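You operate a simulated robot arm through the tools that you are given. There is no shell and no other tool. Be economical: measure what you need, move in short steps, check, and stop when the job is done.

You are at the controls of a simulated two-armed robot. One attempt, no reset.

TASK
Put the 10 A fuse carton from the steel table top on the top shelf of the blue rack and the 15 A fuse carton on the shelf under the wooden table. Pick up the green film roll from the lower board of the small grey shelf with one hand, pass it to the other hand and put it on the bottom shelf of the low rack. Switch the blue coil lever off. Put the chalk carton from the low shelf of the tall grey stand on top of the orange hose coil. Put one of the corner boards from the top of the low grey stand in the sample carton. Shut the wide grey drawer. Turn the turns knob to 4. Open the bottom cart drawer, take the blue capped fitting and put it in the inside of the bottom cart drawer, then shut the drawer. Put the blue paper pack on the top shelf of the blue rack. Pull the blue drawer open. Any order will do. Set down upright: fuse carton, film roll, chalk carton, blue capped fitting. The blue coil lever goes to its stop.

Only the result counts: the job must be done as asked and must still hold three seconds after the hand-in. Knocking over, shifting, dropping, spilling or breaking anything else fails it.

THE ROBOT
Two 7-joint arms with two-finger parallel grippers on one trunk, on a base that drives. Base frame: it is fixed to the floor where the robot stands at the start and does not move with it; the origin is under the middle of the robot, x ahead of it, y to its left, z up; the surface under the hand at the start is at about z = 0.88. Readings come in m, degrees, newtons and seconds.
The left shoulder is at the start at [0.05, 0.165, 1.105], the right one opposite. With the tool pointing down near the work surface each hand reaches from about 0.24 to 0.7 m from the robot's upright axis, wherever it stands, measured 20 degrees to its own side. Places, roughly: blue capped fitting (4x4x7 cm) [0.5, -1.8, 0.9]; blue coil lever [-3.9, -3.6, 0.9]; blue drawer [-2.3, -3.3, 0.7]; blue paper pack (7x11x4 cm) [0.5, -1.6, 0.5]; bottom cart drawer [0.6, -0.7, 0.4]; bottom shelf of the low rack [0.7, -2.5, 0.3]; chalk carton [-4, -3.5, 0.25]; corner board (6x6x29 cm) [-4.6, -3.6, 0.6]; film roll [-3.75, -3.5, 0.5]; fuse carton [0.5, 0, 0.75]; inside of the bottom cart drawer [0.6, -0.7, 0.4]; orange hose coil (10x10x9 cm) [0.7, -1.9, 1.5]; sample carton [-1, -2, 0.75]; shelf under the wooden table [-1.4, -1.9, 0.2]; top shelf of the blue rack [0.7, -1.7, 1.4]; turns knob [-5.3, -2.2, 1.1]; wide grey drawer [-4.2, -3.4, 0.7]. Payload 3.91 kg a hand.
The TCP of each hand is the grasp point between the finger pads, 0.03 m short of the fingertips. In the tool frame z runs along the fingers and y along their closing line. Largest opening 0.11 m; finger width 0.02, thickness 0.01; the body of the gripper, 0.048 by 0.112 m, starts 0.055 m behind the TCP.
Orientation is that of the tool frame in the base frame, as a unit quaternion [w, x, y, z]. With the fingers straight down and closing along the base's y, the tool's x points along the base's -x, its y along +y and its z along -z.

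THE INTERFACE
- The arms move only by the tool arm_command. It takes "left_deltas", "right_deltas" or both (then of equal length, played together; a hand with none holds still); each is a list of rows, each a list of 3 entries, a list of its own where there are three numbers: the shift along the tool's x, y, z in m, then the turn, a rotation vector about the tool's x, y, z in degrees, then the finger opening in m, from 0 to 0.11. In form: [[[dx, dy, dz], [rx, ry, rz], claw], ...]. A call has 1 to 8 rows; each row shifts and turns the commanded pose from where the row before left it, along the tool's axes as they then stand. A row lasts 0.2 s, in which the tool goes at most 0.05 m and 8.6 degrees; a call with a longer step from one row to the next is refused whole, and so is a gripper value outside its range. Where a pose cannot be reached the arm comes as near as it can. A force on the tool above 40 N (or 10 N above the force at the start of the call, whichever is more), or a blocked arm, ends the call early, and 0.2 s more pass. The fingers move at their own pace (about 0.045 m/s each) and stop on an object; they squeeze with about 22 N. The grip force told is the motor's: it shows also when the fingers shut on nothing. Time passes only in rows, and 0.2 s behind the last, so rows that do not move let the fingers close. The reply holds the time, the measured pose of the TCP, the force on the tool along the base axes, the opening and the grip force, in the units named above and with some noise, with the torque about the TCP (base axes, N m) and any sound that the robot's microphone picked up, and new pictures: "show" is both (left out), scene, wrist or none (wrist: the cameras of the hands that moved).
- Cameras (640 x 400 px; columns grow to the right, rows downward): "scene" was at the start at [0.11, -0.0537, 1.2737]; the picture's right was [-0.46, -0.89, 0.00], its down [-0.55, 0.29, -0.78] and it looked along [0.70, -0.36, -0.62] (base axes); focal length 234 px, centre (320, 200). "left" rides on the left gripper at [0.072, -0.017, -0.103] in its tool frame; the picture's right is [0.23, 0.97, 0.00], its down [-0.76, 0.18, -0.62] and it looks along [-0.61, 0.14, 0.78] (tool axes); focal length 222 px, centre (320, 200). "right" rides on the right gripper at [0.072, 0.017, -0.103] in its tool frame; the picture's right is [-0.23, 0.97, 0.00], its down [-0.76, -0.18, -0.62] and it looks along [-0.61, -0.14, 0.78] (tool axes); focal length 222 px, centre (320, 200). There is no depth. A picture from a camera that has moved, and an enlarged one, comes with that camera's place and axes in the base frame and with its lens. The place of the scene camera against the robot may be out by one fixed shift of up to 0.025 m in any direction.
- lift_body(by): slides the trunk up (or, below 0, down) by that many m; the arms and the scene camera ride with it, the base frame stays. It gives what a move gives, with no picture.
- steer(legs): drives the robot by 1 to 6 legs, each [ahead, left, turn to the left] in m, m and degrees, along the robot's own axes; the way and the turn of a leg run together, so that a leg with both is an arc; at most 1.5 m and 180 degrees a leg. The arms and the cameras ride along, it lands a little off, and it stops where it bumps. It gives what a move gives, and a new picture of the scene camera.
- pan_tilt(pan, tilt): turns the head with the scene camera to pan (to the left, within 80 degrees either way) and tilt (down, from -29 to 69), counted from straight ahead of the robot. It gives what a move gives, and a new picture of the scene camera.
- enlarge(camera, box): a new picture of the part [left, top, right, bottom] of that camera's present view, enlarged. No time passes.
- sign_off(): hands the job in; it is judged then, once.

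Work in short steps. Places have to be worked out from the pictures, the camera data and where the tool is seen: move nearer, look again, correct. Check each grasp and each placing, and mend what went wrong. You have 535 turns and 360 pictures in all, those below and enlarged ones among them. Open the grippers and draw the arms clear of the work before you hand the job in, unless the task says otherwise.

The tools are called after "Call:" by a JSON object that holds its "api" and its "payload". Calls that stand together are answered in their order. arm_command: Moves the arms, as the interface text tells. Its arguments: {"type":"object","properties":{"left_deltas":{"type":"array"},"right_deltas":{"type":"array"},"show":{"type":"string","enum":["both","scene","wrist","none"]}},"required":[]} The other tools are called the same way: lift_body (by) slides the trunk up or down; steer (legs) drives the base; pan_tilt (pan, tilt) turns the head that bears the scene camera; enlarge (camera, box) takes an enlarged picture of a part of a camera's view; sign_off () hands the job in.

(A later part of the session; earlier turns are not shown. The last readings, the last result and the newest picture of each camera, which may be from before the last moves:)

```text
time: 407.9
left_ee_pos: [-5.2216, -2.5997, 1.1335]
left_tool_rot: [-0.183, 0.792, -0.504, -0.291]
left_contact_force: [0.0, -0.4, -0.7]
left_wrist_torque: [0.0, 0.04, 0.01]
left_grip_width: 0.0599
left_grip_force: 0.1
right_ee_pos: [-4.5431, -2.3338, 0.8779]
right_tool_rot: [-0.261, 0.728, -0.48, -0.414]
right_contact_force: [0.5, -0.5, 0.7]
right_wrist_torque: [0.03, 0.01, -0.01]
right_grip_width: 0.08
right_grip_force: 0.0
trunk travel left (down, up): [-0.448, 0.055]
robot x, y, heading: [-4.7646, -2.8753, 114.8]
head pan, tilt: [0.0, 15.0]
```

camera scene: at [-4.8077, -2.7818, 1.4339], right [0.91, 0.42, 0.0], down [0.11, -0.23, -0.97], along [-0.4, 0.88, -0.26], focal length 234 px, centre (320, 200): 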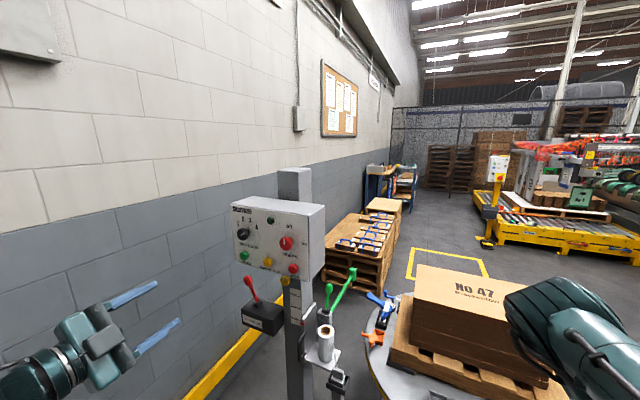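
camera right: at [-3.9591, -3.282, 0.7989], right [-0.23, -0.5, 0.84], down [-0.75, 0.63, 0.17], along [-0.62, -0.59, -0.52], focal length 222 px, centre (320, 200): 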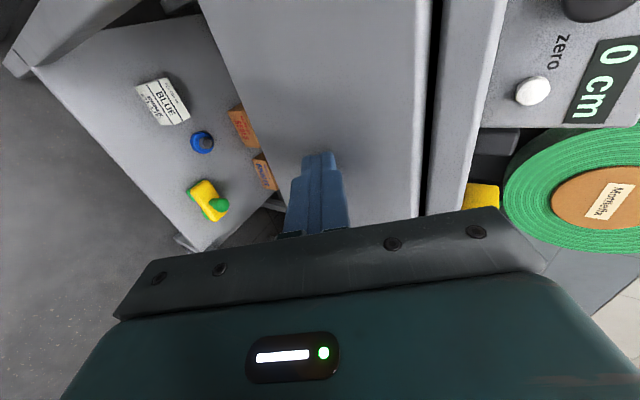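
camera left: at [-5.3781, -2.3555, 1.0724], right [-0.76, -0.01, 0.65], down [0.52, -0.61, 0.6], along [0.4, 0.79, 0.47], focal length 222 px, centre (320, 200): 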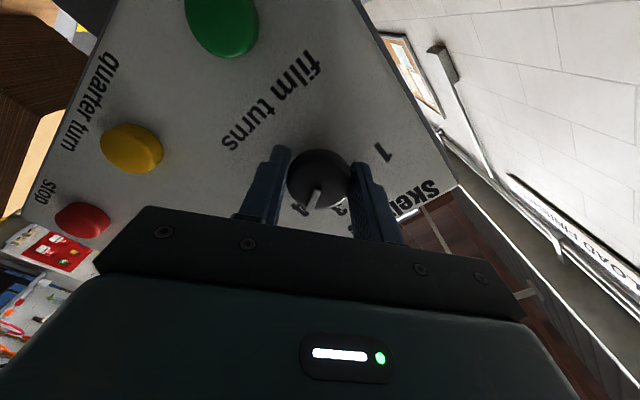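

I move east, away from the machine and stand, then turn to face south again.

Call:
{"api": "steer", "payload": {"legs": [[-0.2, -0.5, 0], [0, 0, 155]]}}

Call:
{"api": "pan_tilt", "payload": {"pan": 10, "tilt": 35}}

```text
time: 419.2
left_ee_pos: [-3.9343, -3.3051, 1.1339]
left_tool_rot: [0.241, 0.675, 0.652, -0.248]
left_contact_force: [0.2, -1.0, -0.5]
left_wrist_torque: [-0.01, -0.02, -0.01]
left_grip_width: 0.06
left_grip_force: 0.1
right_ee_pos: [-4.6594, -3.2338, 0.8781]
right_tool_rot: [0.341, 0.637, 0.596, -0.35]
right_contact_force: [-0.2, -0.1, 0.6]
right_wrist_torque: [0.01, 0.0, 0.01]
right_grip_width: 0.0802
right_grip_force: 0.1
trunk travel left (down, up): [-0.448, 0.055]
robot x, y, heading: [-4.2168, -2.8487, -92.2]
head pan, tilt: [0.0, 15.0]
camera scene: at [-4.2178, -2.9843, 1.4338], right [-1.0, 0.04, 0.0], down [0.01, 0.26, -0.97], along [-0.04, -0.97, -0.26], focal length 234 px, centre (320, 200)
```

scene: 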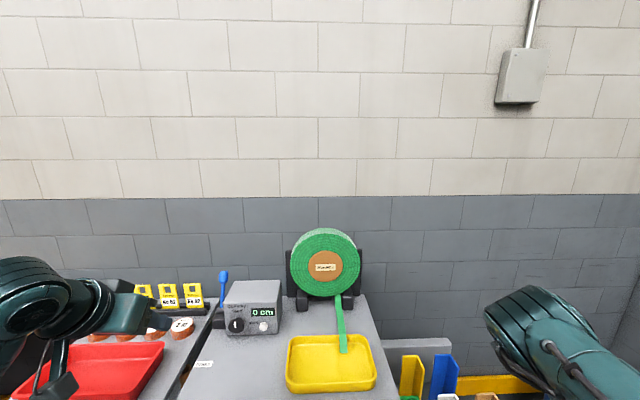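

```text
time: 420.0
left_ee_pos: [-3.9331, -3.304, 1.1325]
left_tool_rot: [0.242, 0.674, 0.653, -0.247]
left_contact_force: [0.9, -0.4, -0.2]
left_wrist_torque: [-0.03, 0.0, -0.06]
left_grip_width: 0.0601
left_grip_force: 0.1
right_ee_pos: [-4.6591, -3.2332, 0.878]
right_tool_rot: [0.341, 0.637, 0.597, -0.349]
right_contact_force: [0.4, -0.8, 0.3]
right_wrist_torque: [0.01, 0.01, 0.0]
right_grip_width: 0.0798
right_grip_force: 0.0
trunk travel left (down, up): [-0.448, 0.055]
robot x, y, heading: [-4.2136, -2.8473, -92.6]
head pan, tilt: [10.0, 35.0]
camera scene: at [-4.2024, -2.9783, 1.4018], right [-0.99, -0.13, 0.0], down [-0.08, 0.57, -0.82], along [0.11, -0.81, -0.57], focal length 234 px, centre (320, 200)
```

scene: 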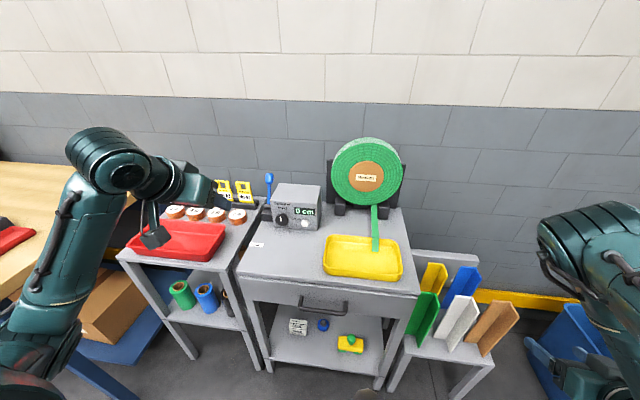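

I'll pick the green roll with the left hand and pass it to the right. I shift east to align and lower the trunk.

Call:
{"api": "steer", "payload": {"legs": [[-0.06, 0.42, 2.4]]}}

Call:
{"api": "lift_body", "payload": {"by": -0.3}}

Call:
{"api": "enlarge", "payload": {"camera": "left", "box": [0, 0, 640, 400]}}

```text
time: 424.4
left_ee_pos: [-3.4792, -3.2367, 1.1317]
left_tool_rot: [0.247, 0.659, 0.669, -0.241]
left_contact_force: [-0.3, -0.2, 1.0]
left_wrist_torque: [-0.01, 0.0, 0.01]
left_grip_width: 0.0599
left_grip_force: 0.0
right_ee_pos: [-4.2076, -3.201, 0.8779]
right_tool_rot: [0.35, 0.622, 0.612, -0.341]
right_contact_force: [0.9, -0.4, 0.2]
right_wrist_torque: [-0.03, 0.01, -0.03]
right_grip_width: 0.0801
right_grip_force: 0.0
trunk travel left (down, up): [-0.448, 0.055]
robot x, y, heading: [-3.7847, -2.7942, -89.4]
head pan, tilt: [10.0, 35.0]
camera scene: at [-3.7644, -2.9243, 1.4018], right [-0.98, -0.18, 0.0], down [-0.1, 0.56, -0.82], along [0.15, -0.81, -0.57], focal length 234 px, centre (320, 200)
```

scene: 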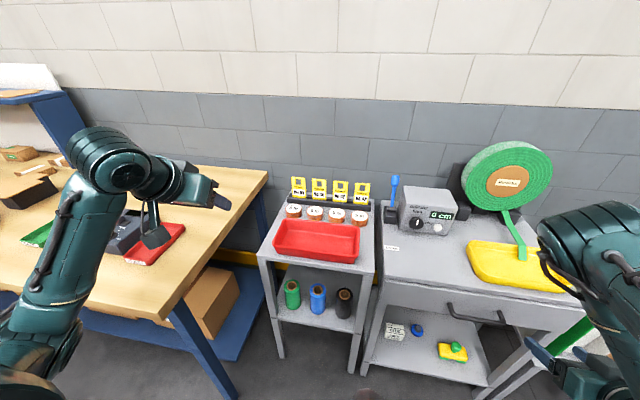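

```text
time: 427.4
left_ee_pos: [-3.4801, -3.2368, 0.8338]
left_tool_rot: [0.247, 0.659, 0.669, -0.241]
left_contact_force: [-0.4, 0.1, 0.9]
left_wrist_torque: [0.0, -0.01, 0.0]
left_grip_width: 0.0599
left_grip_force: 0.0
right_ee_pos: [-4.2077, -3.2016, 0.577]
right_tool_rot: [0.35, 0.623, 0.611, -0.342]
right_contact_force: [0.1, 0.2, -0.5]
right_wrist_torque: [-0.02, 0.01, -0.04]
right_grip_width: 0.0799
right_grip_force: 0.0
trunk travel left (down, up): [-0.148, 0.355]
robot x, y, heading: [-3.7872, -2.7949, -89.7]
head pan, tilt: [10.0, 35.0]
```

```text
1.00 times, centred on (320, 200) of left (not enlarged: the box is as wide or as high as the picture)
camera zoom: at [-3.499, -3.1154, 0.865], right [0.97, 0.19, -0.14], down [0.18, -0.17, 0.97], along [0.16, -0.97, -0.2], focal length 222 px, centre (320, 200)
```

zoom: 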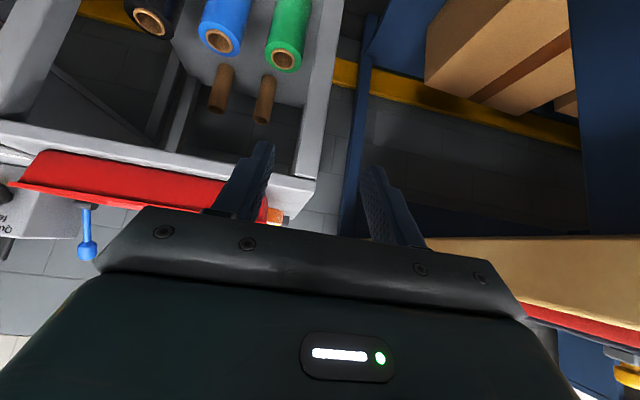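

Green roll's top is near (−3.54, −3.55, 0.48), deep in the shelf. I tilt the left tool to ~58° and bring it down in front of the lower board.

Call:
{"api": "arm_command", "payload": {"left_deltas": [[[0, -0.02, 0], [0, -6, 0], 0.1], [[0, -0.02, 0], [0, -6, 0], 0.1], [[0, -0.02, 0], [0, -5.5, 0], 0.1], [[0.034, 0, 0.0212], [0, 0, 0], 0.1], [[0.034, 0, 0.0212], [0, 0, 0], 0.1], [[0.034, 0, 0.0212], [0, 0, 0], 0.1], [[0.034, 0, 0.0212], [0, 0, 0], 0.1]], "show": "both"}}

```text
time: 428.9
left_ee_pos: [-3.54, -3.235, 0.6719]
left_tool_rot: [0.345, 0.615, 0.623, -0.339]
left_contact_force: [0.1, 0.2, 0.6]
left_wrist_torque: [0.03, -0.01, 0.0]
left_grip_width: 0.1001
left_grip_force: 0.1
right_ee_pos: [-4.207, -3.2017, 0.5785]
right_tool_rot: [0.349, 0.623, 0.611, -0.342]
right_contact_force: [0.4, 0.2, 0.2]
right_wrist_torque: [0.02, -0.01, 0.03]
right_grip_width: 0.0795
right_grip_force: 0.0
trunk travel left (down, up): [-0.148, 0.355]
robot x, y, heading: [-3.7856, -2.7973, -89.5]
head pan, tilt: [10.0, 35.0]
camera scene: at [-3.7646, -2.9244, 1.1018], right [-0.98, -0.18, 0.0], down [-0.1, 0.56, -0.82], along [0.15, -0.81, -0.57], focal length 234 px, centre (320, 200)
camera left: at [-3.5588, -3.1094, 0.6648], right [0.97, 0.14, -0.19], down [0.17, 0.13, 0.98], along [0.16, -0.98, 0.1], focal length 222 px, centre (320, 200)
```

scene: 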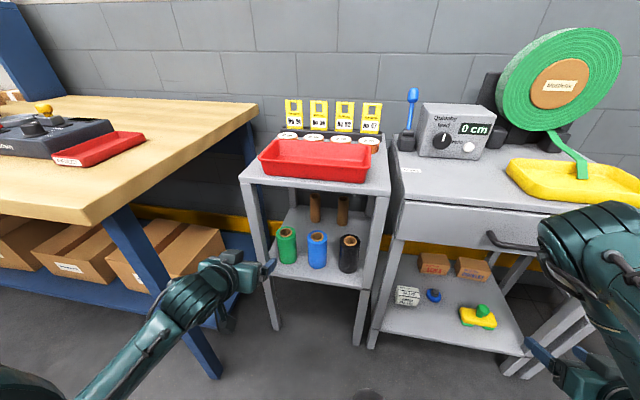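
left: 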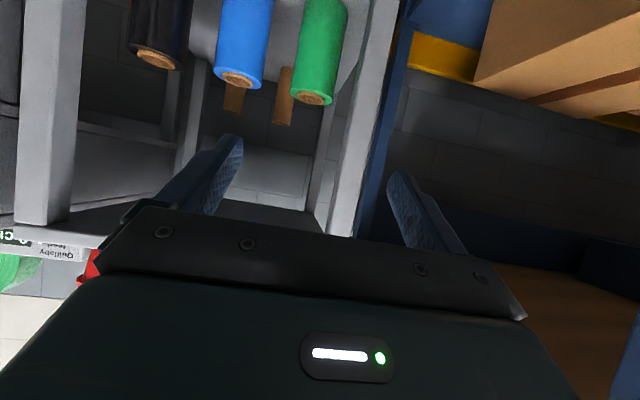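

The roll's top is at (−3.54, −3.484, 0.54), with the shelf's front leg close on its east side. I yaw the hand 25° so it enters from the west, and move to a pre-grasp.

Call:
{"api": "arm_command", "payload": {"left_deltas": [[[0, 0, 0], [-7.07, 0, -4.42], 0.085], [[0, 0, 0], [-7.07, 0, -4.42], 0.085], [[0, 0, 0], [-7.07, 0, -4.42], 0.085], [[0.0065, -0.0266, 0.0259], [0, 0, 0], 0.085], [[0.0065, -0.0266, 0.0259], [0, 0, 0], 0.085], [[0.0065, -0.0266, 0.0259], [0, 0, 0], 0.085], [[0.0065, -0.0266, 0.0259], [0, 0, 0], 0.085]], "show": "wrist"}}

```text
time: 430.4
left_ee_pos: [-3.5142, -3.2874, 0.6428]
left_tool_rot: [0.49, 0.46, 0.701, -0.24]
left_contact_force: [-0.2, 0.0, -2.0]
left_wrist_torque: [-0.1, -0.02, 0.0]
left_grip_width: 0.0848
left_grip_force: 0.0
right_ee_pos: [-4.2075, -3.2014, 0.5764]
right_tool_rot: [0.349, 0.623, 0.611, -0.342]
right_contact_force: [-0.7, -0.3, -0.6]
right_wrist_torque: [-0.02, 0.05, -0.02]
right_grip_width: 0.08
right_grip_force: 0.1
trunk travel left (down, up): [-0.148, 0.355]
robot x, y, heading: [-3.7865, -2.7936, -89.4]
head pan, tilt: [10.0, 35.0]
stopped in row 7 (left hand): the arm was blocked; the commanded pose is now the measured one
camera left: at [-3.5839, -3.1853, 0.6168], right [0.83, 0.54, -0.09], down [-0.06, 0.26, 0.96], along [0.55, -0.8, 0.25], focal length 222 px, centre (320, 200)
```

left: 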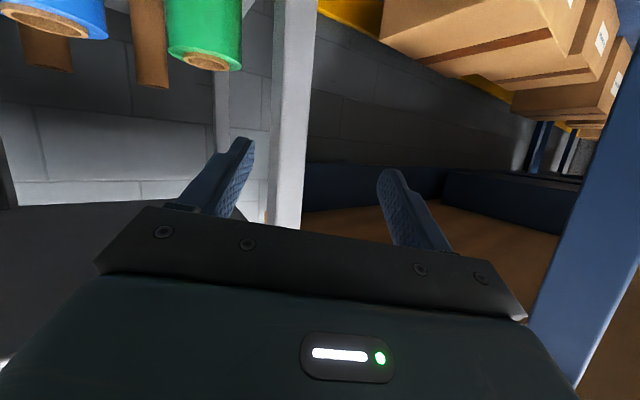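

The left arm got blocked near the bench. I retract both hands, then re-approach with the whole robot turned 25° and standing further west.

Call:
{"api": "arm_command", "payload": {"left_deltas": [[[0, 0, -0.04], [0, 0, 0], 0.085], [[0, 0, -0.04], [0, 0, 0], 0.085], [[0, 0, -0.03], [0, 0, 0], 0.085], [[0, 0, 0], [7.5, 0, 4.2], 0.085], [[0, 0, 0], [7.5, 0, 4.2], 0.085], [[0, 0, 0], [7.5, 0, 4.2], 0.085], [[0, 0, 0], [4, 0, 2], 0.085], [[-0.0254, 0, -0.0159], [0, 0, 0], 0.085]], "right_deltas": [[[-0.028, -0.008, -0.036], [0, 0, 0], 0.08], [[-0.028, -0.008, -0.036], [0, 0, 0], 0.08], [[-0.028, -0.008, -0.036], [0, 0, 0], 0.08], [[-0.028, -0.008, -0.036], [0, 0, 0], 0.08], [[-0.028, -0.008, -0.036], [0, 0, 0], 0.08], [[-0.028, -0.008, -0.036], [0, 0, 0], 0.08], [[-0.028, -0.008, -0.036], [0, 0, 0], 0.08], [[-0.028, -0.008, -0.036], [0, 0, 0], 0.08]], "show": "scene"}}

```text
time: 431.0
left_ee_pos: [-3.514, -3.24, 0.6832]
left_tool_rot: [0.548, 0.481, 0.651, -0.213]
left_contact_force: [0.8, -0.1, 0.2]
left_wrist_torque: [0.0, -0.02, 0.0]
left_grip_width: 0.0851
left_grip_force: 0.0
right_ee_pos: [-4.2209, -3.1747, 0.6495]
right_tool_rot: [0.35, 0.623, 0.611, -0.342]
right_contact_force: [0.4, -0.5, -0.1]
right_wrist_torque: [0.02, 0.01, 0.01]
right_grip_width: 0.0802
right_grip_force: 0.0
trunk travel left (down, up): [-0.148, 0.355]
robot x, y, heading: [-3.7863, -2.7975, -89.5]
head pan, tilt: [10.0, 35.0]
stopped in row 2 (left hand): the arm was blocked; the commanded pose is now the measured one
camera scene: at [-3.7647, -2.9248, 1.1013], right [-0.98, -0.18, 0.0], down [-0.1, 0.56, -0.82], along [0.15, -0.81, -0.57], focal length 234 px, centre (320, 200)
```

scene: 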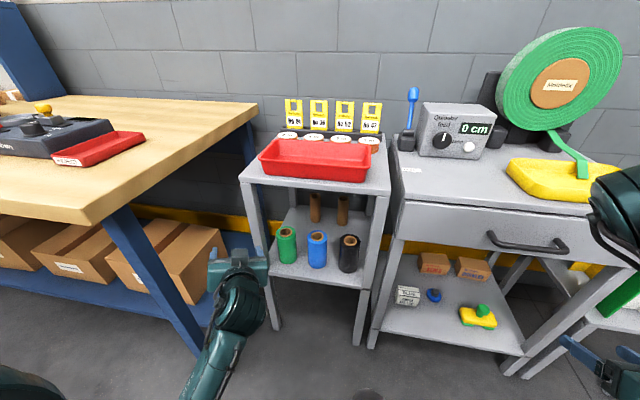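

Call:
{"api": "steer", "payload": {"legs": [[-0.15, -0.1, 0]]}}

Call:
{"api": "arm_command", "payload": {"left_deltas": [[[-0.0254, 0, -0.0159], [0, 0, 0], 0.085], [[-0.0254, 0, -0.0159], [0, 0, 0], 0.085], [[-0.0254, 0, -0.0159], [0, 0, 0], 0.085], [[0, 0, 0], [7.5, 0, 4.2], 0.085], [[0, 0, 0], [7.5, 0, 4.2], 0.085], [[0, 0, 0], [7.5, 0, 4.2], 0.085], [[0, 0, 0], [0, 4, 0], 0.085], [[0, 0, 0], [0, 4, 0], 0.085]], "right_deltas": [[[-0.028, -0.008, -0.036], [0, 0, 0], 0.08], [[-0.028, -0.008, -0.036], [0, 0, 0], 0.08], [[-0.028, -0.008, -0.036], [0, 0, 0], 0.08], [[-0.028, -0.008, -0.036], [0, 0, 0], 0.08], [[-0.028, -0.008, -0.036], [0, 0, 0], 0.08], [[-0.028, -0.008, -0.036], [0, 0, 0], 0.08], [[-0.028, -0.008, -0.036], [0, 0, 0], 0.08], [[-0.028, -0.008, -0.036], [0, 0, 0], 0.08]], "show": "none"}}

```text
time: 432.5
left_ee_pos: [-3.612, -3.0928, 0.6845]
left_tool_rot: [0.549, 0.481, 0.65, -0.213]
left_contact_force: [0.1, 1.2, -0.4]
left_wrist_torque: [0.03, 0.02, 0.01]
left_grip_width: 0.0851
left_grip_force: 0.1
right_ee_pos: [-4.3212, -3.0239, 0.65]
right_tool_rot: [0.35, 0.623, 0.61, -0.342]
right_contact_force: [0.6, 0.1, 0.4]
right_wrist_torque: [-0.01, 0.04, -0.02]
right_grip_width: 0.0801
right_grip_force: 0.2
trunk travel left (down, up): [-0.148, 0.355]
robot x, y, heading: [-3.8849, -2.6458, -89.5]
head pan, tilt: [10.0, 35.0]
camera scene: at [-3.8646, -2.7753, 1.1018], right [-0.98, -0.18, 0.0], down [-0.1, 0.56, -0.82], along [0.15, -0.81, -0.57], focal length 234 px, centre (320, 200)
```

scene: 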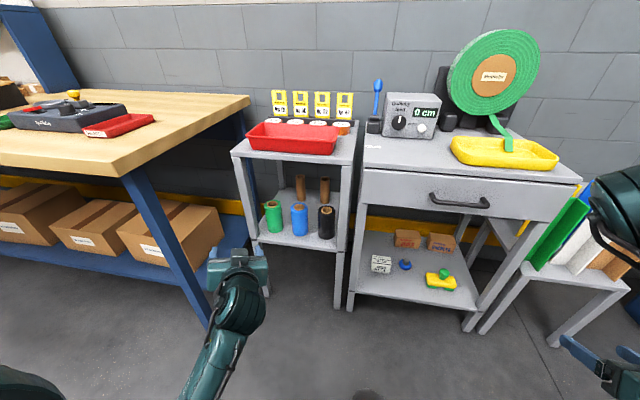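

```text
time: 433.2
left_ee_pos: [-3.6098, -3.0704, 0.7385]
left_tool_rot: [0.59, 0.52, 0.598, -0.154]
left_contact_force: [-0.7, -0.8, -0.6]
left_wrist_torque: [-0.02, -0.01, 0.01]
left_grip_width: 0.0849
left_grip_force: 0.0
right_ee_pos: [-4.3428, -2.9855, 0.7556]
right_tool_rot: [0.349, 0.624, 0.61, -0.341]
right_contact_force: [-0.2, 0.4, 0.1]
right_wrist_torque: [-0.02, 0.01, -0.01]
right_grip_width: 0.08
right_grip_force: 0.0
trunk travel left (down, up): [-0.148, 0.355]
robot x, y, heading: [-3.8865, -2.6444, -89.7]
head pan, tilt: [10.0, 35.0]
stopped in row 3 (left hand): the arm was blocked; the commanded pose is now the measured one
```

The left elbow seems jammed against the base. I raise the trunk to free it.

Call:
{"api": "lift_body", "payload": {"by": 0.25}}

Call:
{"api": "arm_command", "payload": {"left_deltas": [[[0, 0, 0], [0, 0, 8], 0.085], [[0, 0, 0], [0, 0, 8], 0.085], [[0, 0, 0], [0, 0, 8], 0.085], [[0, 0, 0], [7, 0, 0], 0.085]], "show": "scene"}}

```text
time: 435.8
left_ee_pos: [-3.6091, -3.0717, 0.981]
left_tool_rot: [0.589, 0.522, 0.599, -0.149]
left_contact_force: [-0.2, -0.6, 0.0]
left_wrist_torque: [-0.01, 0.01, -0.05]
left_grip_width: 0.0848
left_grip_force: 0.1
right_ee_pos: [-4.3434, -2.9853, 1.0043]
right_tool_rot: [0.349, 0.624, 0.61, -0.342]
right_contact_force: [-0.2, -0.5, -0.3]
right_wrist_torque: [0.01, 0.0, 0.0]
right_grip_width: 0.0804
right_grip_force: 0.1
trunk travel left (down, up): [-0.398, 0.105]
robot x, y, heading: [-3.8853, -2.6433, -89.7]
head pan, tilt: [10.0, 35.0]
```

```text
time: 436.8
left_ee_pos: [-3.6082, -3.0705, 0.9822]
left_tool_rot: [0.566, 0.672, 0.474, -0.052]
left_contact_force: [-0.3, -0.8, 0.3]
left_wrist_torque: [0.0, 0.01, 0.03]
left_grip_width: 0.085
left_grip_force: 0.1
right_ee_pos: [-4.3415, -2.9846, 1.0047]
right_tool_rot: [0.348, 0.624, 0.61, -0.342]
right_contact_force: [0.6, -0.6, -0.2]
right_wrist_torque: [-0.02, -0.02, 0.02]
right_grip_width: 0.08
right_grip_force: 0.1
trunk travel left (down, up): [-0.398, 0.105]
robot x, y, heading: [-3.884, -2.6505, -89.7]
head pan, tilt: [10.0, 35.0]
camera scene: at [-3.8645, -2.7753, 1.3517], right [-0.98, -0.18, 0.0], down [-0.1, 0.56, -0.82], along [0.15, -0.81, -0.57], focal length 234 px, centre (320, 200)
```

scene: 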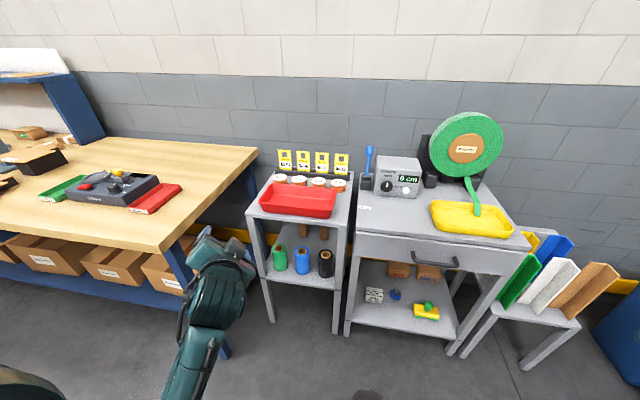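

I correct the left hand's roll and yaw back to straight.

Call:
{"api": "arm_command", "payload": {"left_deltas": [[[0, 0, 0], [0, 0, -8.3], 0.085], [[0, 0, 0], [0, 0, -8.3], 0.085], [[0, 0, 0], [0, 0, -8.3], 0.085], [[0, 0, 0], [0, 0, -8.3], 0.085], [[0, 0, 0], [0, 0, -8.3], 0.085], [[0, 0, 0], [0, 0, -8.1], 0.085], [[0, 0, 0], [7, 0, 2.65], 0.085], [[0, 0, 0], [7, 0, 2.65], 0.085]], "show": "none"}}

Call:
{"api": "arm_command", "payload": {"left_deltas": [[[0, 0, 0], [7, 0, 2.65], 0.085], [[0, 0, 0], [7, 0, 2.65], 0.085], [[0, 0, 0], [0, 6, 0], 0.085], [[0, 0, 0], [0, 5, 0], 0.085]], "show": "none"}}

```text
time: 437.8
left_ee_pos: [-3.5802, -3.0747, 0.9982]
left_tool_rot: [0.587, 0.534, 0.585, -0.169]
left_contact_force: [-0.1, 0.1, 0.4]
left_wrist_torque: [0.03, -0.02, -0.01]
left_grip_width: 0.0852
left_grip_force: 0.0
right_ee_pos: [-4.3431, -2.9858, 1.0041]
right_tool_rot: [0.348, 0.624, 0.61, -0.342]
right_contact_force: [-0.4, -0.5, 0.1]
right_wrist_torque: [0.01, -0.01, -0.02]
right_grip_width: 0.08
right_grip_force: 0.1
trunk travel left (down, up): [-0.398, 0.105]
robot x, y, heading: [-3.8826, -2.6462, -89.7]
head pan, tilt: [10.0, 35.0]
stopped in row 5 (left hand): the arm was blocked; the commanded pose is now the measured one
```

```text
time: 438.8
left_ee_pos: [-3.5822, -3.0741, 0.9978]
left_tool_rot: [0.47, 0.645, 0.583, -0.15]
left_contact_force: [-0.5, -0.4, 0.2]
left_wrist_torque: [-0.03, -0.02, -0.03]
left_grip_width: 0.0851
left_grip_force: 0.1
right_ee_pos: [-4.3431, -2.9858, 1.004]
right_tool_rot: [0.349, 0.624, 0.61, -0.343]
right_contact_force: [0.1, 0.7, -0.4]
right_wrist_torque: [0.01, 0.0, 0.04]
right_grip_width: 0.0799
right_grip_force: 0.1
trunk travel left (down, up): [-0.398, 0.105]
robot x, y, heading: [-3.8818, -2.6417, -89.6]
head pan, tilt: [10.0, 35.0]
```

Call:
{"api": "arm_command", "payload": {"left_deltas": [[[-0.0368, 0.0023, 0.0227], [0, 0, 0], 0.085], [[-0.0368, 0.0023, 0.0227], [0, 0, 0], 0.085], [[-0.0368, 0.0023, 0.0227], [0, 0, 0], 0.085], [[0, 0, 0], [0, 0, -7.5], 0.085], [[0, 0, 0], [0, 0, -7.5], 0.085], [[0, 0, 0], [0, 0, -7.5], 0.085], [[0, 0, 0], [0, 0, -7.5], 0.085]], "show": "scene"}}

```text
time: 440.4
left_ee_pos: [-3.5817, -3.195, 1.0466]
left_tool_rot: [0.415, 0.47, 0.731, -0.267]
left_contact_force: [1.1, 0.1, -0.3]
left_wrist_torque: [-0.06, -0.02, 0.0]
left_grip_width: 0.0847
left_grip_force: 0.1
right_ee_pos: [-4.3426, -2.9847, 1.0043]
right_tool_rot: [0.349, 0.623, 0.61, -0.342]
right_contact_force: [0.1, -0.8, -0.4]
right_wrist_torque: [0.01, -0.01, -0.01]
right_grip_width: 0.0802
right_grip_force: 0.0
trunk travel left (down, up): [-0.398, 0.105]
robot x, y, heading: [-3.8845, -2.6449, -89.6]
head pan, tilt: [10.0, 35.0]
camera scene: at [-3.8647, -2.7753, 1.3518], right [-0.98, -0.18, 0.0], down [-0.1, 0.56, -0.82], along [0.15, -0.81, -0.57], focal length 234 px, centre (320, 200)
```

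scene: 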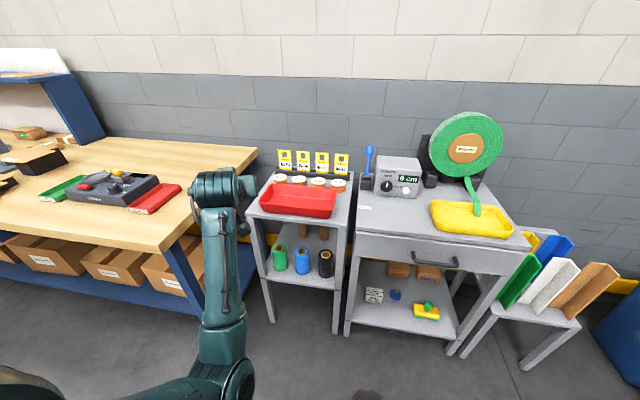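

The left arm is now unfolded with the hand yawed 25°, tilt 59° and level: just what I want. I lower the trunk 0.15 and descend with the arm in front of the shelf.

Call:
{"api": "lift_body", "payload": {"by": -0.15}}

Call:
{"api": "arm_command", "payload": {"left_deltas": [[[0.0344, 0, 0.0204], [0, 0, 0], 0.085], [[0.0344, 0, 0.0204], [0, 0, 0], 0.085], [[0.0344, 0, 0.0204], [0, 0, 0], 0.085], [[0.0344, 0, 0.0204], [0, 0, 0], 0.085], [[0.0344, 0, 0.0204], [0, 0, 0], 0.085], [[0.0344, 0, 0.0204], [0, 0, 0], 0.085]], "show": "both"}}

```text
time: 442.2
left_ee_pos: [-3.582, -3.1938, 0.8966]
left_tool_rot: [0.416, 0.472, 0.73, -0.267]
left_contact_force: [0.2, -0.1, 0.0]
left_wrist_torque: [0.0, 0.0, -0.01]
left_grip_width: 0.0851
left_grip_force: 0.1
right_ee_pos: [-4.3435, -2.9852, 0.8545]
right_tool_rot: [0.349, 0.623, 0.61, -0.342]
right_contact_force: [0.3, -0.6, 0.4]
right_wrist_torque: [0.01, -0.03, 0.01]
right_grip_width: 0.0801
right_grip_force: 0.1
trunk travel left (down, up): [-0.248, 0.255]
robot x, y, heading: [-3.8847, -2.644, -89.8]
head pan, tilt: [10.0, 35.0]
```

```text
time: 443.8
left_ee_pos: [-3.5474, -3.2352, 0.7285]
left_tool_rot: [0.472, 0.446, 0.702, -0.293]
left_contact_force: [-0.6, -0.9, 0.5]
left_wrist_torque: [0.0, -0.02, 0.01]
left_grip_width: 0.0849
left_grip_force: 0.0
right_ee_pos: [-4.3426, -2.9861, 0.8547]
right_tool_rot: [0.349, 0.623, 0.611, -0.342]
right_contact_force: [0.2, 0.2, -0.5]
right_wrist_torque: [0.02, 0.04, 0.01]
right_grip_width: 0.0799
right_grip_force: 0.1
trunk travel left (down, up): [-0.248, 0.255]
robot x, y, heading: [-3.8874, -2.6499, -89.5]
head pan, tilt: [10.0, 35.0]
stopped in row 6 (left hand): the arm was blocked; the commanded pose is now the measured one
camera scene: at [-3.8645, -2.7754, 1.2017], right [-0.98, -0.18, 0.0], down [-0.1, 0.56, -0.82], along [0.15, -0.81, -0.57], focal length 234 px, centre (320, 200)
camera left: at [-3.615, -3.1317, 0.7007], right [0.84, 0.5, -0.2], down [0.03, 0.33, 0.94], along [0.54, -0.8, 0.26], focal length 222 px, centre (320, 200)
```

scene: 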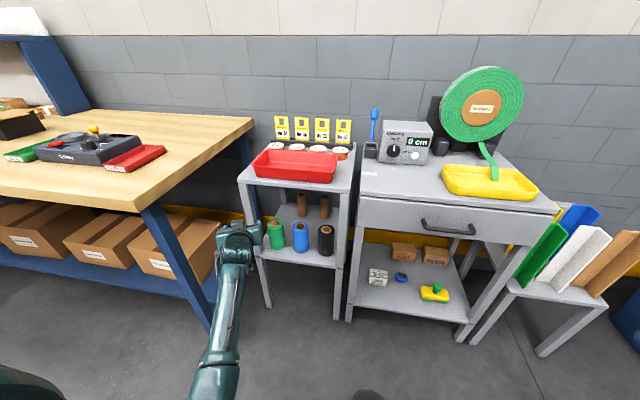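
left: 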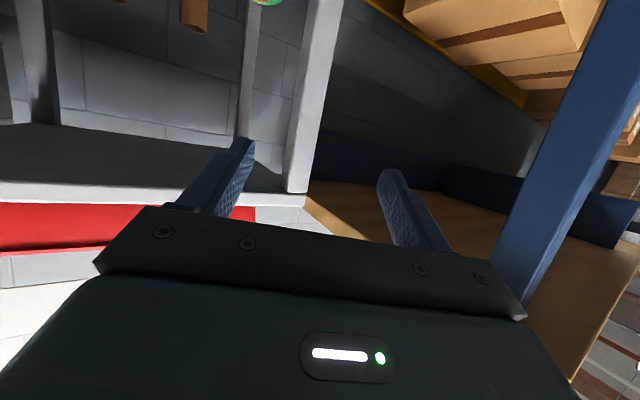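

The left arm jams in this elbow-low posture. I will use the right hand for the roll instead, approaching from the north-west; first I raise the trunk and move the left hand up and out of the way.

Call:
{"api": "lift_body", "payload": {"by": 0.2}}

Call:
{"api": "arm_command", "payload": {"left_deltas": [[[-0.036, 0, -0.012], [0, 0, 0], 0.06], [[-0.036, 0, -0.012], [0, 0, 0], 0.06], [[-0.036, 0.01, -0.012], [0, 5, 0], 0.06], [[-0.036, 0.01, -0.012], [0, 5, 0], 0.06], [[-0.03, 0.02, -0.02], [0, 5, 0], 0.06], [[-0.03, 0.02, -0.02], [0, 5, 0], 0.06]], "show": "scene"}}

```text
time: 446.0
left_ee_pos: [-3.5479, -3.2357, 0.9281]
left_tool_rot: [0.472, 0.447, 0.701, -0.294]
left_contact_force: [0.1, 0.0, 0.2]
left_wrist_torque: [0.03, 0.0, -0.01]
left_grip_width: 0.0851
left_grip_force: 0.0
right_ee_pos: [-4.3424, -2.9851, 1.0532]
right_tool_rot: [0.349, 0.624, 0.61, -0.343]
right_contact_force: [-0.3, 0.0, -0.2]
right_wrist_torque: [-0.03, -0.01, 0.04]
right_grip_width: 0.0799
right_grip_force: 0.1
trunk travel left (down, up): [-0.448, 0.055]
robot x, y, heading: [-3.885, -2.6446, -89.8]
head pan, tilt: [10.0, 35.0]
```

```text
time: 447.4
left_ee_pos: [-3.489, -3.2245, 1.1512]
left_tool_rot: [0.341, 0.491, 0.773, -0.211]
left_contact_force: [0.1, -0.7, -0.1]
left_wrist_torque: [0.04, 0.01, 0.03]
left_grip_width: 0.0599
left_grip_force: 0.1
right_ee_pos: [-4.3433, -2.9869, 1.0555]
right_tool_rot: [0.349, 0.624, 0.61, -0.342]
right_contact_force: [-0.6, 0.0, -0.4]
right_wrist_torque: [0.0, 0.0, 0.01]
right_grip_width: 0.0799
right_grip_force: 0.1
trunk travel left (down, up): [-0.448, 0.055]
robot x, y, heading: [-3.888, -2.6439, -89.7]
head pan, tilt: [10.0, 35.0]
camera scene: at [-3.8644, -2.7752, 1.4017], right [-0.98, -0.18, 0.0], down [-0.1, 0.56, -0.82], along [0.15, -0.81, -0.57], focal length 234 px, centre (320, 200)
```

scene: 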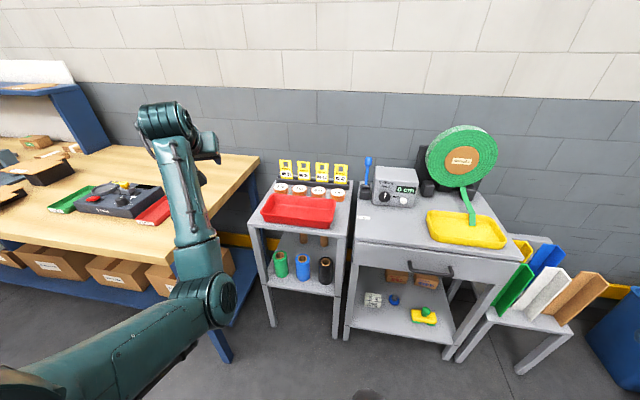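

I turn 45° left to face south-east, standing at about (−3.8, −2.7), and lower the trunk for the right hand.

Call:
{"api": "steer", "payload": {"legs": [[0.06, 0.085, 0], [0, 0, 45]]}}

Call:
{"api": "lift_body", "payload": {"by": -0.22}}

Call:
{"api": "arm_command", "payload": {"right_deltas": [[[0, 0, 0], [0, 5, 0], 0.09], [[0, 0, 0], [0, 5, 0], 0.09], [[0.0335, 0, 0.0301], [0, 0, 0], 0.09], [[0.0335, 0, 0.0301], [0, 0, 0], 0.09]], "show": "both"}}

```text
time: 450.8
left_ee_pos: [-3.1127, -2.8401, 1.1537]
left_tool_rot: [0.396, 0.16, 0.902, -0.066]
left_contact_force: [-0.3, 0.5, 0.9]
left_wrist_torque: [0.01, -0.05, 0.03]
left_grip_width: 0.0598
left_grip_force: 0.0
right_ee_pos: [-3.8862, -3.2688, 1.054]
right_tool_rot: [0.453, 0.345, 0.801, -0.184]
right_contact_force: [-0.1, -0.1, -1.0]
right_wrist_torque: [0.01, 0.0, 0.02]
right_grip_width: 0.08
right_grip_force: 0.0
trunk travel left (down, up): [-0.448, 0.055]
robot x, y, heading: [-3.8036, -2.7088, -45.0]
head pan, tilt: [10.0, 35.0]
camera scene: at [-3.7026, -2.7909, 1.4018], right [-0.57, -0.82, 0.0], down [-0.47, 0.33, -0.82], along [0.67, -0.47, -0.57], focal length 234 px, centre (320, 200)
```

scene: 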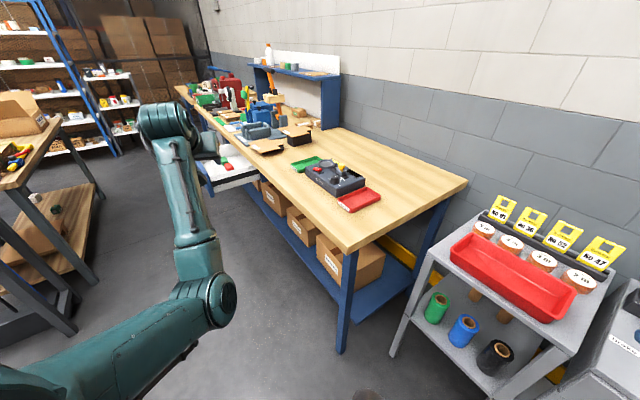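

```text
time: 453.1
left_ee_pos: [-3.1121, -2.8383, 0.9315]
left_tool_rot: [0.397, 0.16, 0.901, -0.067]
left_contact_force: [-0.8, -0.7, -1.5]
left_wrist_torque: [0.01, 0.0, -0.01]
left_grip_width: 0.0596
left_grip_force: 0.1
right_ee_pos: [-3.8865, -3.2693, 0.8353]
right_tool_rot: [0.453, 0.344, 0.802, -0.184]
right_contact_force: [-0.3, -0.3, 1.6]
right_wrist_torque: [0.03, -0.03, -0.02]
right_grip_width: 0.0802
right_grip_force: 0.1
trunk travel left (down, up): [-0.228, 0.275]
robot x, y, heading: [-3.8013, -2.7036, -45.0]
head pan, tilt: [10.0, 35.0]
```

```text
time: 454.1
left_ee_pos: [-3.1118, -2.839, 0.9321]
left_tool_rot: [0.396, 0.161, 0.902, -0.067]
left_contact_force: [-0.7, -0.2, 0.9]
left_wrist_torque: [0.0, -0.02, -0.02]
left_grip_width: 0.0599
left_grip_force: 0.0
right_ee_pos: [-3.8834, -3.2697, 0.7442]
right_tool_rot: [0.382, 0.359, 0.838, -0.153]
right_contact_force: [-0.4, 0.3, -0.9]
right_wrist_torque: [-0.02, 0.02, 0.01]
right_grip_width: 0.09
right_grip_force: 0.1
trunk travel left (down, up): [-0.228, 0.275]
robot x, y, heading: [-3.8022, -2.7071, -45.0]
head pan, tilt: [10.0, 35.0]
camera scene: at [-3.7028, -2.7912, 1.1818], right [-0.57, -0.82, 0.0], down [-0.47, 0.33, -0.82], along [0.67, -0.47, -0.57], focal length 234 px, centre (320, 200)
camera right: at [-3.9588, -3.1686, 0.7595], right [0.8, 0.57, 0.19], down [-0.11, -0.16, 0.98], along [0.58, -0.81, -0.07], focal length 222 px, centre (320, 200)
```

scene: 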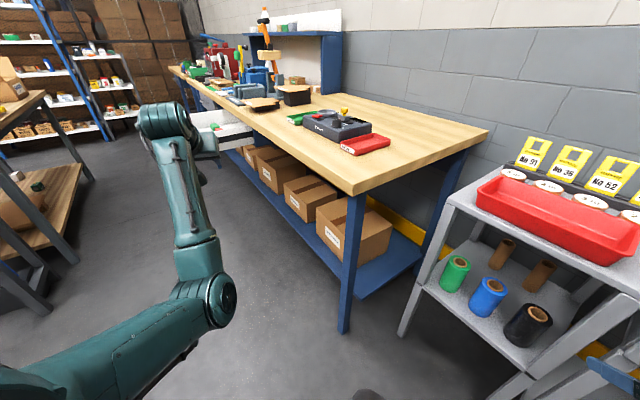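
right: 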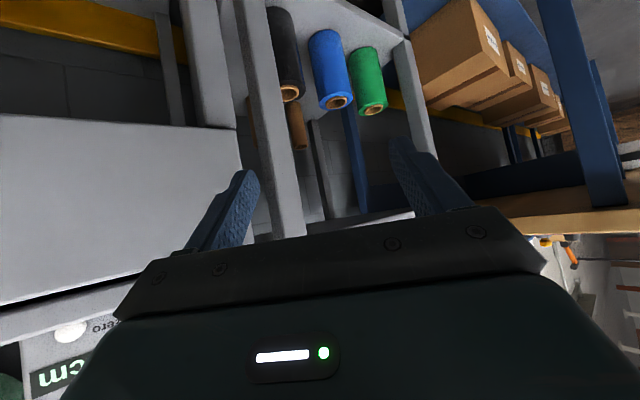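

Right wrist view confirms the roll at (−3.545, −3.479). I shift the base and bring the right hand to the pre-grasp.

Call:
{"api": "steer", "payload": {"legs": [[0.12, 0.09, 0]]}}

Call:
{"api": "arm_command", "payload": {"right_deltas": [[[0.0258, 0, 0.0362], [0, 0, 0], 0.09], [[0.0258, 0, 0.0362], [0, 0, 0], 0.09], [[0.0258, 0, 0.0362], [0, 0, 0], 0.09]], "show": "wrist"}}

```text
time: 455.6
left_ee_pos: [-2.9615, -2.8619, 0.9313]
left_tool_rot: [0.397, 0.16, 0.901, -0.066]
left_contact_force: [-1.5, 0.0, 0.5]
left_wrist_torque: [-0.01, 0.02, 0.01]
left_grip_width: 0.0599
left_grip_force: 0.1
right_ee_pos: [-3.7339, -3.291, 0.7442]
right_tool_rot: [0.381, 0.36, 0.838, -0.153]
right_contact_force: [0.1, 0.8, -0.4]
right_wrist_torque: [0.02, 0.03, 0.02]
right_grip_width: 0.0898
right_grip_force: 0.0
trunk travel left (down, up): [-0.228, 0.275]
robot x, y, heading: [-3.6528, -2.7284, -44.8]
head pan, tilt: [10.0, 35.0]
camera scene: at [-3.5534, -2.8129, 1.1817], right [-0.57, -0.82, 0.0], down [-0.47, 0.33, -0.82], along [0.67, -0.47, -0.57], focal length 234 px, centre (320, 200)
```

scene: 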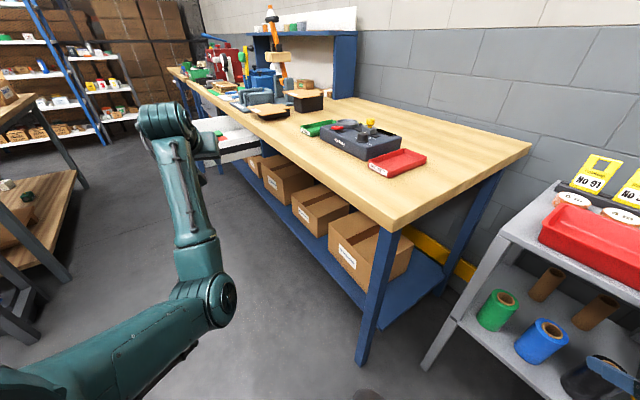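

```text
time: 456.4
left_ee_pos: [-2.9625, -2.8619, 0.9314]
left_tool_rot: [0.397, 0.16, 0.901, -0.067]
left_contact_force: [-0.6, -0.6, 0.3]
left_wrist_torque: [0.01, -0.02, 0.0]
left_grip_width: 0.06
left_grip_force: 0.0
right_ee_pos: [-3.7117, -3.3101, 0.6151]
right_tool_rot: [0.381, 0.361, 0.837, -0.154]
right_contact_force: [0.6, 0.3, 0.8]
right_wrist_torque: [0.01, -0.01, -0.02]
right_grip_width: 0.0898
right_grip_force: 0.1
trunk travel left (down, up): [-0.228, 0.275]
robot x, y, heading: [-3.6539, -2.728, -44.9]
head pan, tilt: [10.0, 35.0]
camera right: at [-3.7867, -3.21, 0.6314], right [0.8, 0.56, 0.19], down [-0.11, -0.16, 0.98], along [0.58, -0.81, -0.07], focal length 222 px, centre (320, 200)
```

right: 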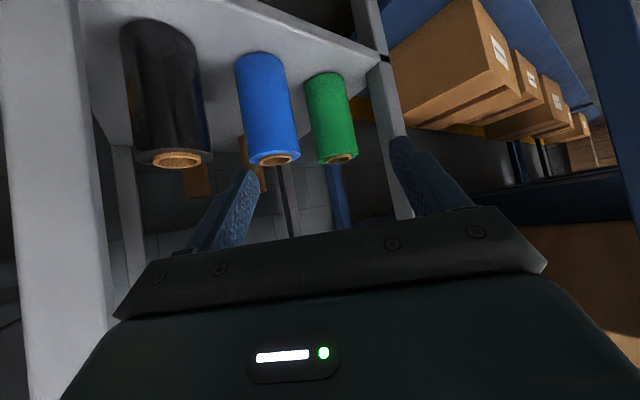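

To clear the blue roll I change the approach direction by 15° (heading −60°) and line up.

Call:
{"api": "arm_command", "payload": {"right_deltas": [[[0, 0, 0], [5.6, 0, 4.95], 0.085], [[0, 0, 0], [5.6, 0, 4.95], 0.085], [[-0.0116, 0.0303, 0.0131], [0, 0, 0], 0.085], [[-0.0116, 0.0303, 0.0131], [0, 0, 0], 0.085], [[-0.0095, 0, 0.0424], [0, 0, 0], 0.085]], "show": "wrist"}}

```text
time: 457.6
left_ee_pos: [-2.9634, -2.8623, 0.9325]
left_tool_rot: [0.397, 0.16, 0.901, -0.065]
left_contact_force: [0.0, 0.0, -0.9]
left_wrist_torque: [-0.01, 0.0, -0.01]
left_grip_width: 0.0602
left_grip_force: 0.1
right_ee_pos: [-3.6449, -3.3723, 0.6157]
right_tool_rot: [0.356, 0.466, 0.786, -0.197]
right_contact_force: [-1.0, -0.1, 0.2]
right_wrist_torque: [0.01, 0.01, 0.02]
right_grip_width: 0.085
right_grip_force: 0.0
right hand out of reach, approached as far as the arm can: row 2, 3, 4
trunk travel left (down, up): [-0.228, 0.275]
robot x, y, heading: [-3.6519, -2.7285, -44.7]
head pan, tilt: [10.0, 35.0]
camera right: at [-3.6935, -3.255, 0.6322], right [0.92, 0.34, 0.19], down [-0.15, -0.14, 0.98], along [0.36, -0.93, -0.08], focal length 222 px, centre (320, 200)
```

right: 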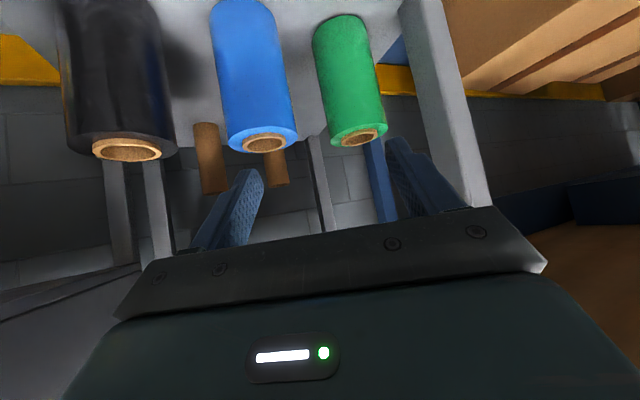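

I shift the base slightly left/forward to centre on the green roll.

Call:
{"api": "steer", "payload": {"legs": [[0.05, 0.022, 0]]}}

Call:
{"api": "enlarge", "payload": {"camera": "right", "box": [0, 0, 640, 400]}}

```text
time: 458.6
left_ee_pos: [-2.9104, -2.8821, 0.9321]
left_tool_rot: [0.396, 0.16, 0.902, -0.066]
left_contact_force: [-0.6, 0.3, -0.3]
left_wrist_torque: [-0.01, 0.03, 0.03]
left_grip_width: 0.0601
left_grip_force: 0.1
right_ee_pos: [-3.5944, -3.3906, 0.6153]
right_tool_rot: [0.356, 0.465, 0.786, -0.197]
right_contact_force: [-0.2, 0.2, -0.1]
right_wrist_torque: [-0.01, -0.05, 0.01]
right_grip_width: 0.0848
right_grip_force: 0.0
trunk travel left (down, up): [-0.228, 0.275]
robot x, y, heading: [-3.6018, -2.7453, -45.1]
head pan, tilt: [10.0, 35.0]
camera scene: at [-3.5025, -2.8328, 1.1817], right [-0.57, -0.82, 0.0], down [-0.47, 0.33, -0.82], along [0.67, -0.47, -0.57], focal length 234 px, centre (320, 200)
```

scene: 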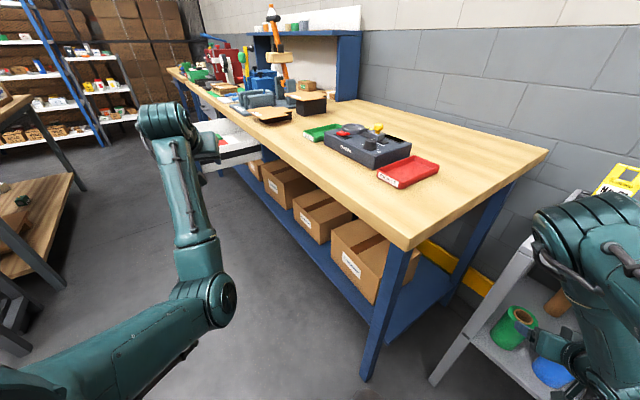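

```text
1.00 times, centred on (320, 200) of right (not enlarged: the box is as wide or as high as the picture)
camera zoom: at [-3.6425, -3.2748, 0.632], right [0.92, 0.34, 0.19], down [-0.15, -0.14, 0.98], along [0.36, -0.93, -0.08], focal length 222 px, centre (320, 200)
```

zoom: 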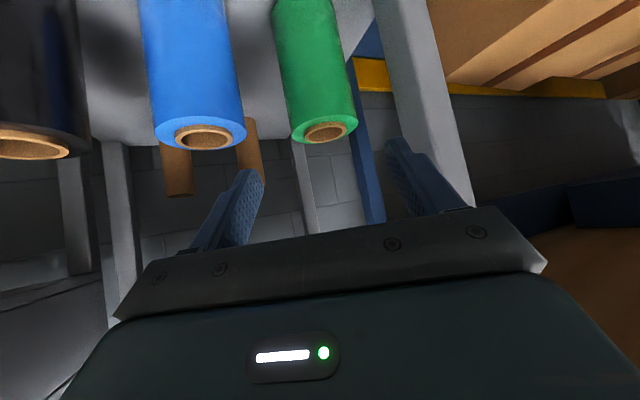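

Centred on the green roll. I go in along the slope and close.

Call:
{"api": "arm_command", "payload": {"right_deltas": [[[0.0034, 0, 0.0358], [0, 0, 0], 0.085], [[0.0034, 0, 0.0358], [0, 0, 0], 0.085], [[0.0034, 0, 0.0358], [0, 0, 0], 0.085], [[0.0034, 0, 0.0358], [0, 0, 0], 0.085], [[0, 0, 0], [0, 0, 0], 0.02], [[0, 0, 0], [0, 0, 0], 0.02], [[0, 0, 0], [0, 0, 0], 0.02]], "show": "wrist"}}

```text
time: 460.2
left_ee_pos: [-2.9118, -2.8814, 0.932]
left_tool_rot: [0.397, 0.16, 0.901, -0.067]
left_contact_force: [0.1, 0.7, 0.4]
left_wrist_torque: [-0.01, -0.01, -0.01]
left_grip_width: 0.0602
left_grip_force: 0.1
right_ee_pos: [-3.5479, -3.4766, 0.5113]
right_tool_rot: [0.354, 0.465, 0.787, -0.198]
right_contact_force: [0.5, -0.9, -0.2]
right_wrist_torque: [-0.05, 0.07, -0.01]
right_grip_width: 0.067
right_grip_force: 21.8
right hand out of reach, approached as far as the arm can: row 2
trunk travel left (down, up): [-0.228, 0.275]
robot x, y, heading: [-3.6013, -2.7489, -44.9]
head pan, tilt: [10.0, 35.0]
camera right: at [-3.5951, -3.3617, 0.5275], right [0.92, 0.34, 0.19], down [-0.15, -0.14, 0.98], along [0.36, -0.93, -0.08], focal length 222 px, centre (320, 200)
```

right: 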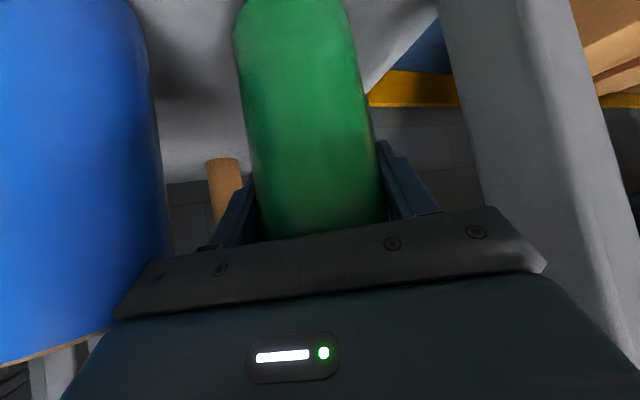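

Gripped (0.067 m). I lift 4 cm and withdraw the way it came.

Call:
{"api": "arm_command", "payload": {"right_deltas": [[[-0.015, 0, -0.0134], [0, 0, 0], 0.02], [[-0.015, 0, -0.0134], [0, 0, 0], 0.02], [[0.0265, 0, -0.03], [0, 0, 0], 0.02], [[0.0265, 0, -0.03], [0, 0, 0], 0.02], [[0.0265, 0, -0.03], [0, 0, 0], 0.02], [[0.0265, 0, -0.03], [0, 0, 0], 0.02]], "show": "wrist"}}

```text
time: 461.6
left_ee_pos: [-2.9122, -2.8825, 0.932]
left_tool_rot: [0.397, 0.159, 0.902, -0.065]
left_contact_force: [-0.3, -0.1, 0.3]
left_wrist_torque: [0.01, 0.04, 0.01]
left_grip_width: 0.0599
left_grip_force: 0.1
right_ee_pos: [-3.6495, -3.3747, 0.5775]
right_tool_rot: [0.355, 0.464, 0.788, -0.193]
right_contact_force: [0.5, 0.0, -3.6]
right_wrist_torque: [0.01, 0.05, 0.01]
right_grip_width: 0.0667
right_grip_force: 22.2
right hand out of reach, approached as far as the arm can: row 4, 5, 6
trunk travel left (down, up): [-0.228, 0.275]
robot x, y, heading: [-3.6011, -2.7485, -45.0]
head pan, tilt: [10.0, 35.0]
camera right: at [-3.6962, -3.2589, 0.596], right [0.92, 0.35, 0.19], down [-0.15, -0.15, 0.98], along [0.37, -0.93, -0.08], focal length 222 px, centre (320, 200)
```

right: 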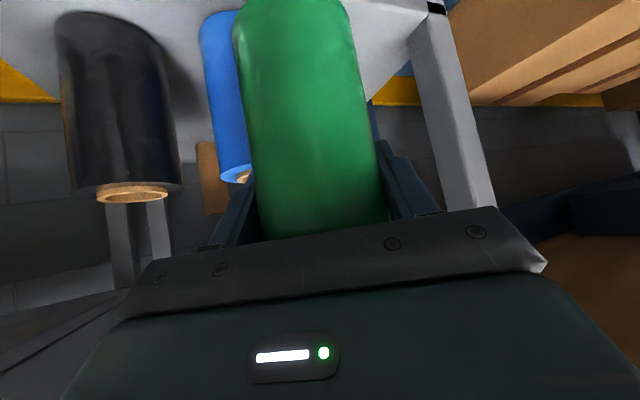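

The roll is held. I back the robot away and raise the trunk for the hand-over.

Call:
{"api": "steer", "payload": {"legs": [[-0.2, 0, 0]]}}

Call:
{"api": "lift_body", "payload": {"by": 0.2}}

```text
time: 463.2
left_ee_pos: [-3.0524, -2.7401, 0.9314]
left_tool_rot: [0.396, 0.159, 0.902, -0.065]
left_contact_force: [0.1, 0.2, 0.1]
left_wrist_torque: [-0.03, 0.0, -0.05]
left_grip_width: 0.06
left_grip_force: 0.0
right_ee_pos: [-3.788, -3.2342, 0.5782]
right_tool_rot: [0.355, 0.464, 0.789, -0.192]
right_contact_force: [0.3, 0.2, -4.0]
right_wrist_torque: [-0.02, -0.02, 0.02]
right_grip_width: 0.0666
right_grip_force: 22.3
trunk travel left (down, up): [-0.228, 0.275]
robot x, y, heading: [-3.7409, -2.6071, -44.8]
head pan, tilt: [10.0, 35.0]
camera scene: at [-3.6438, -2.6921, 1.1818], right [-0.57, -0.82, 0.0], down [-0.47, 0.33, -0.82], along [0.67, -0.47, -0.57], focal length 234 px, centre (320, 200)
```

scene: 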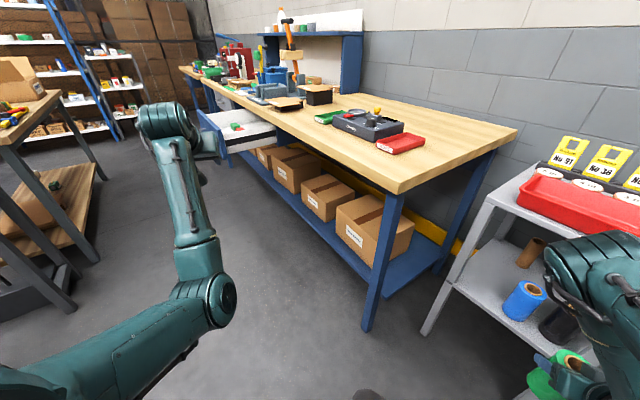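

```text
time: 465.3
left_ee_pos: [-3.0528, -2.7395, 1.1331]
left_tool_rot: [0.396, 0.159, 0.902, -0.066]
left_contact_force: [0.5, -0.6, -0.6]
left_wrist_torque: [0.01, 0.01, 0.02]
left_grip_width: 0.0603
left_grip_force: 0.0
right_ee_pos: [-3.7884, -3.2329, 0.7768]
right_tool_rot: [0.354, 0.464, 0.789, -0.192]
right_contact_force: [0.1, 0.2, -4.7]
right_wrist_torque: [-0.05, -0.01, 0.03]
right_grip_width: 0.0669
right_grip_force: 22.8
trunk travel left (down, up): [-0.428, 0.075]
robot x, y, heading: [-3.7408, -2.6067, -44.8]
head pan, tilt: [10.0, 35.0]
```

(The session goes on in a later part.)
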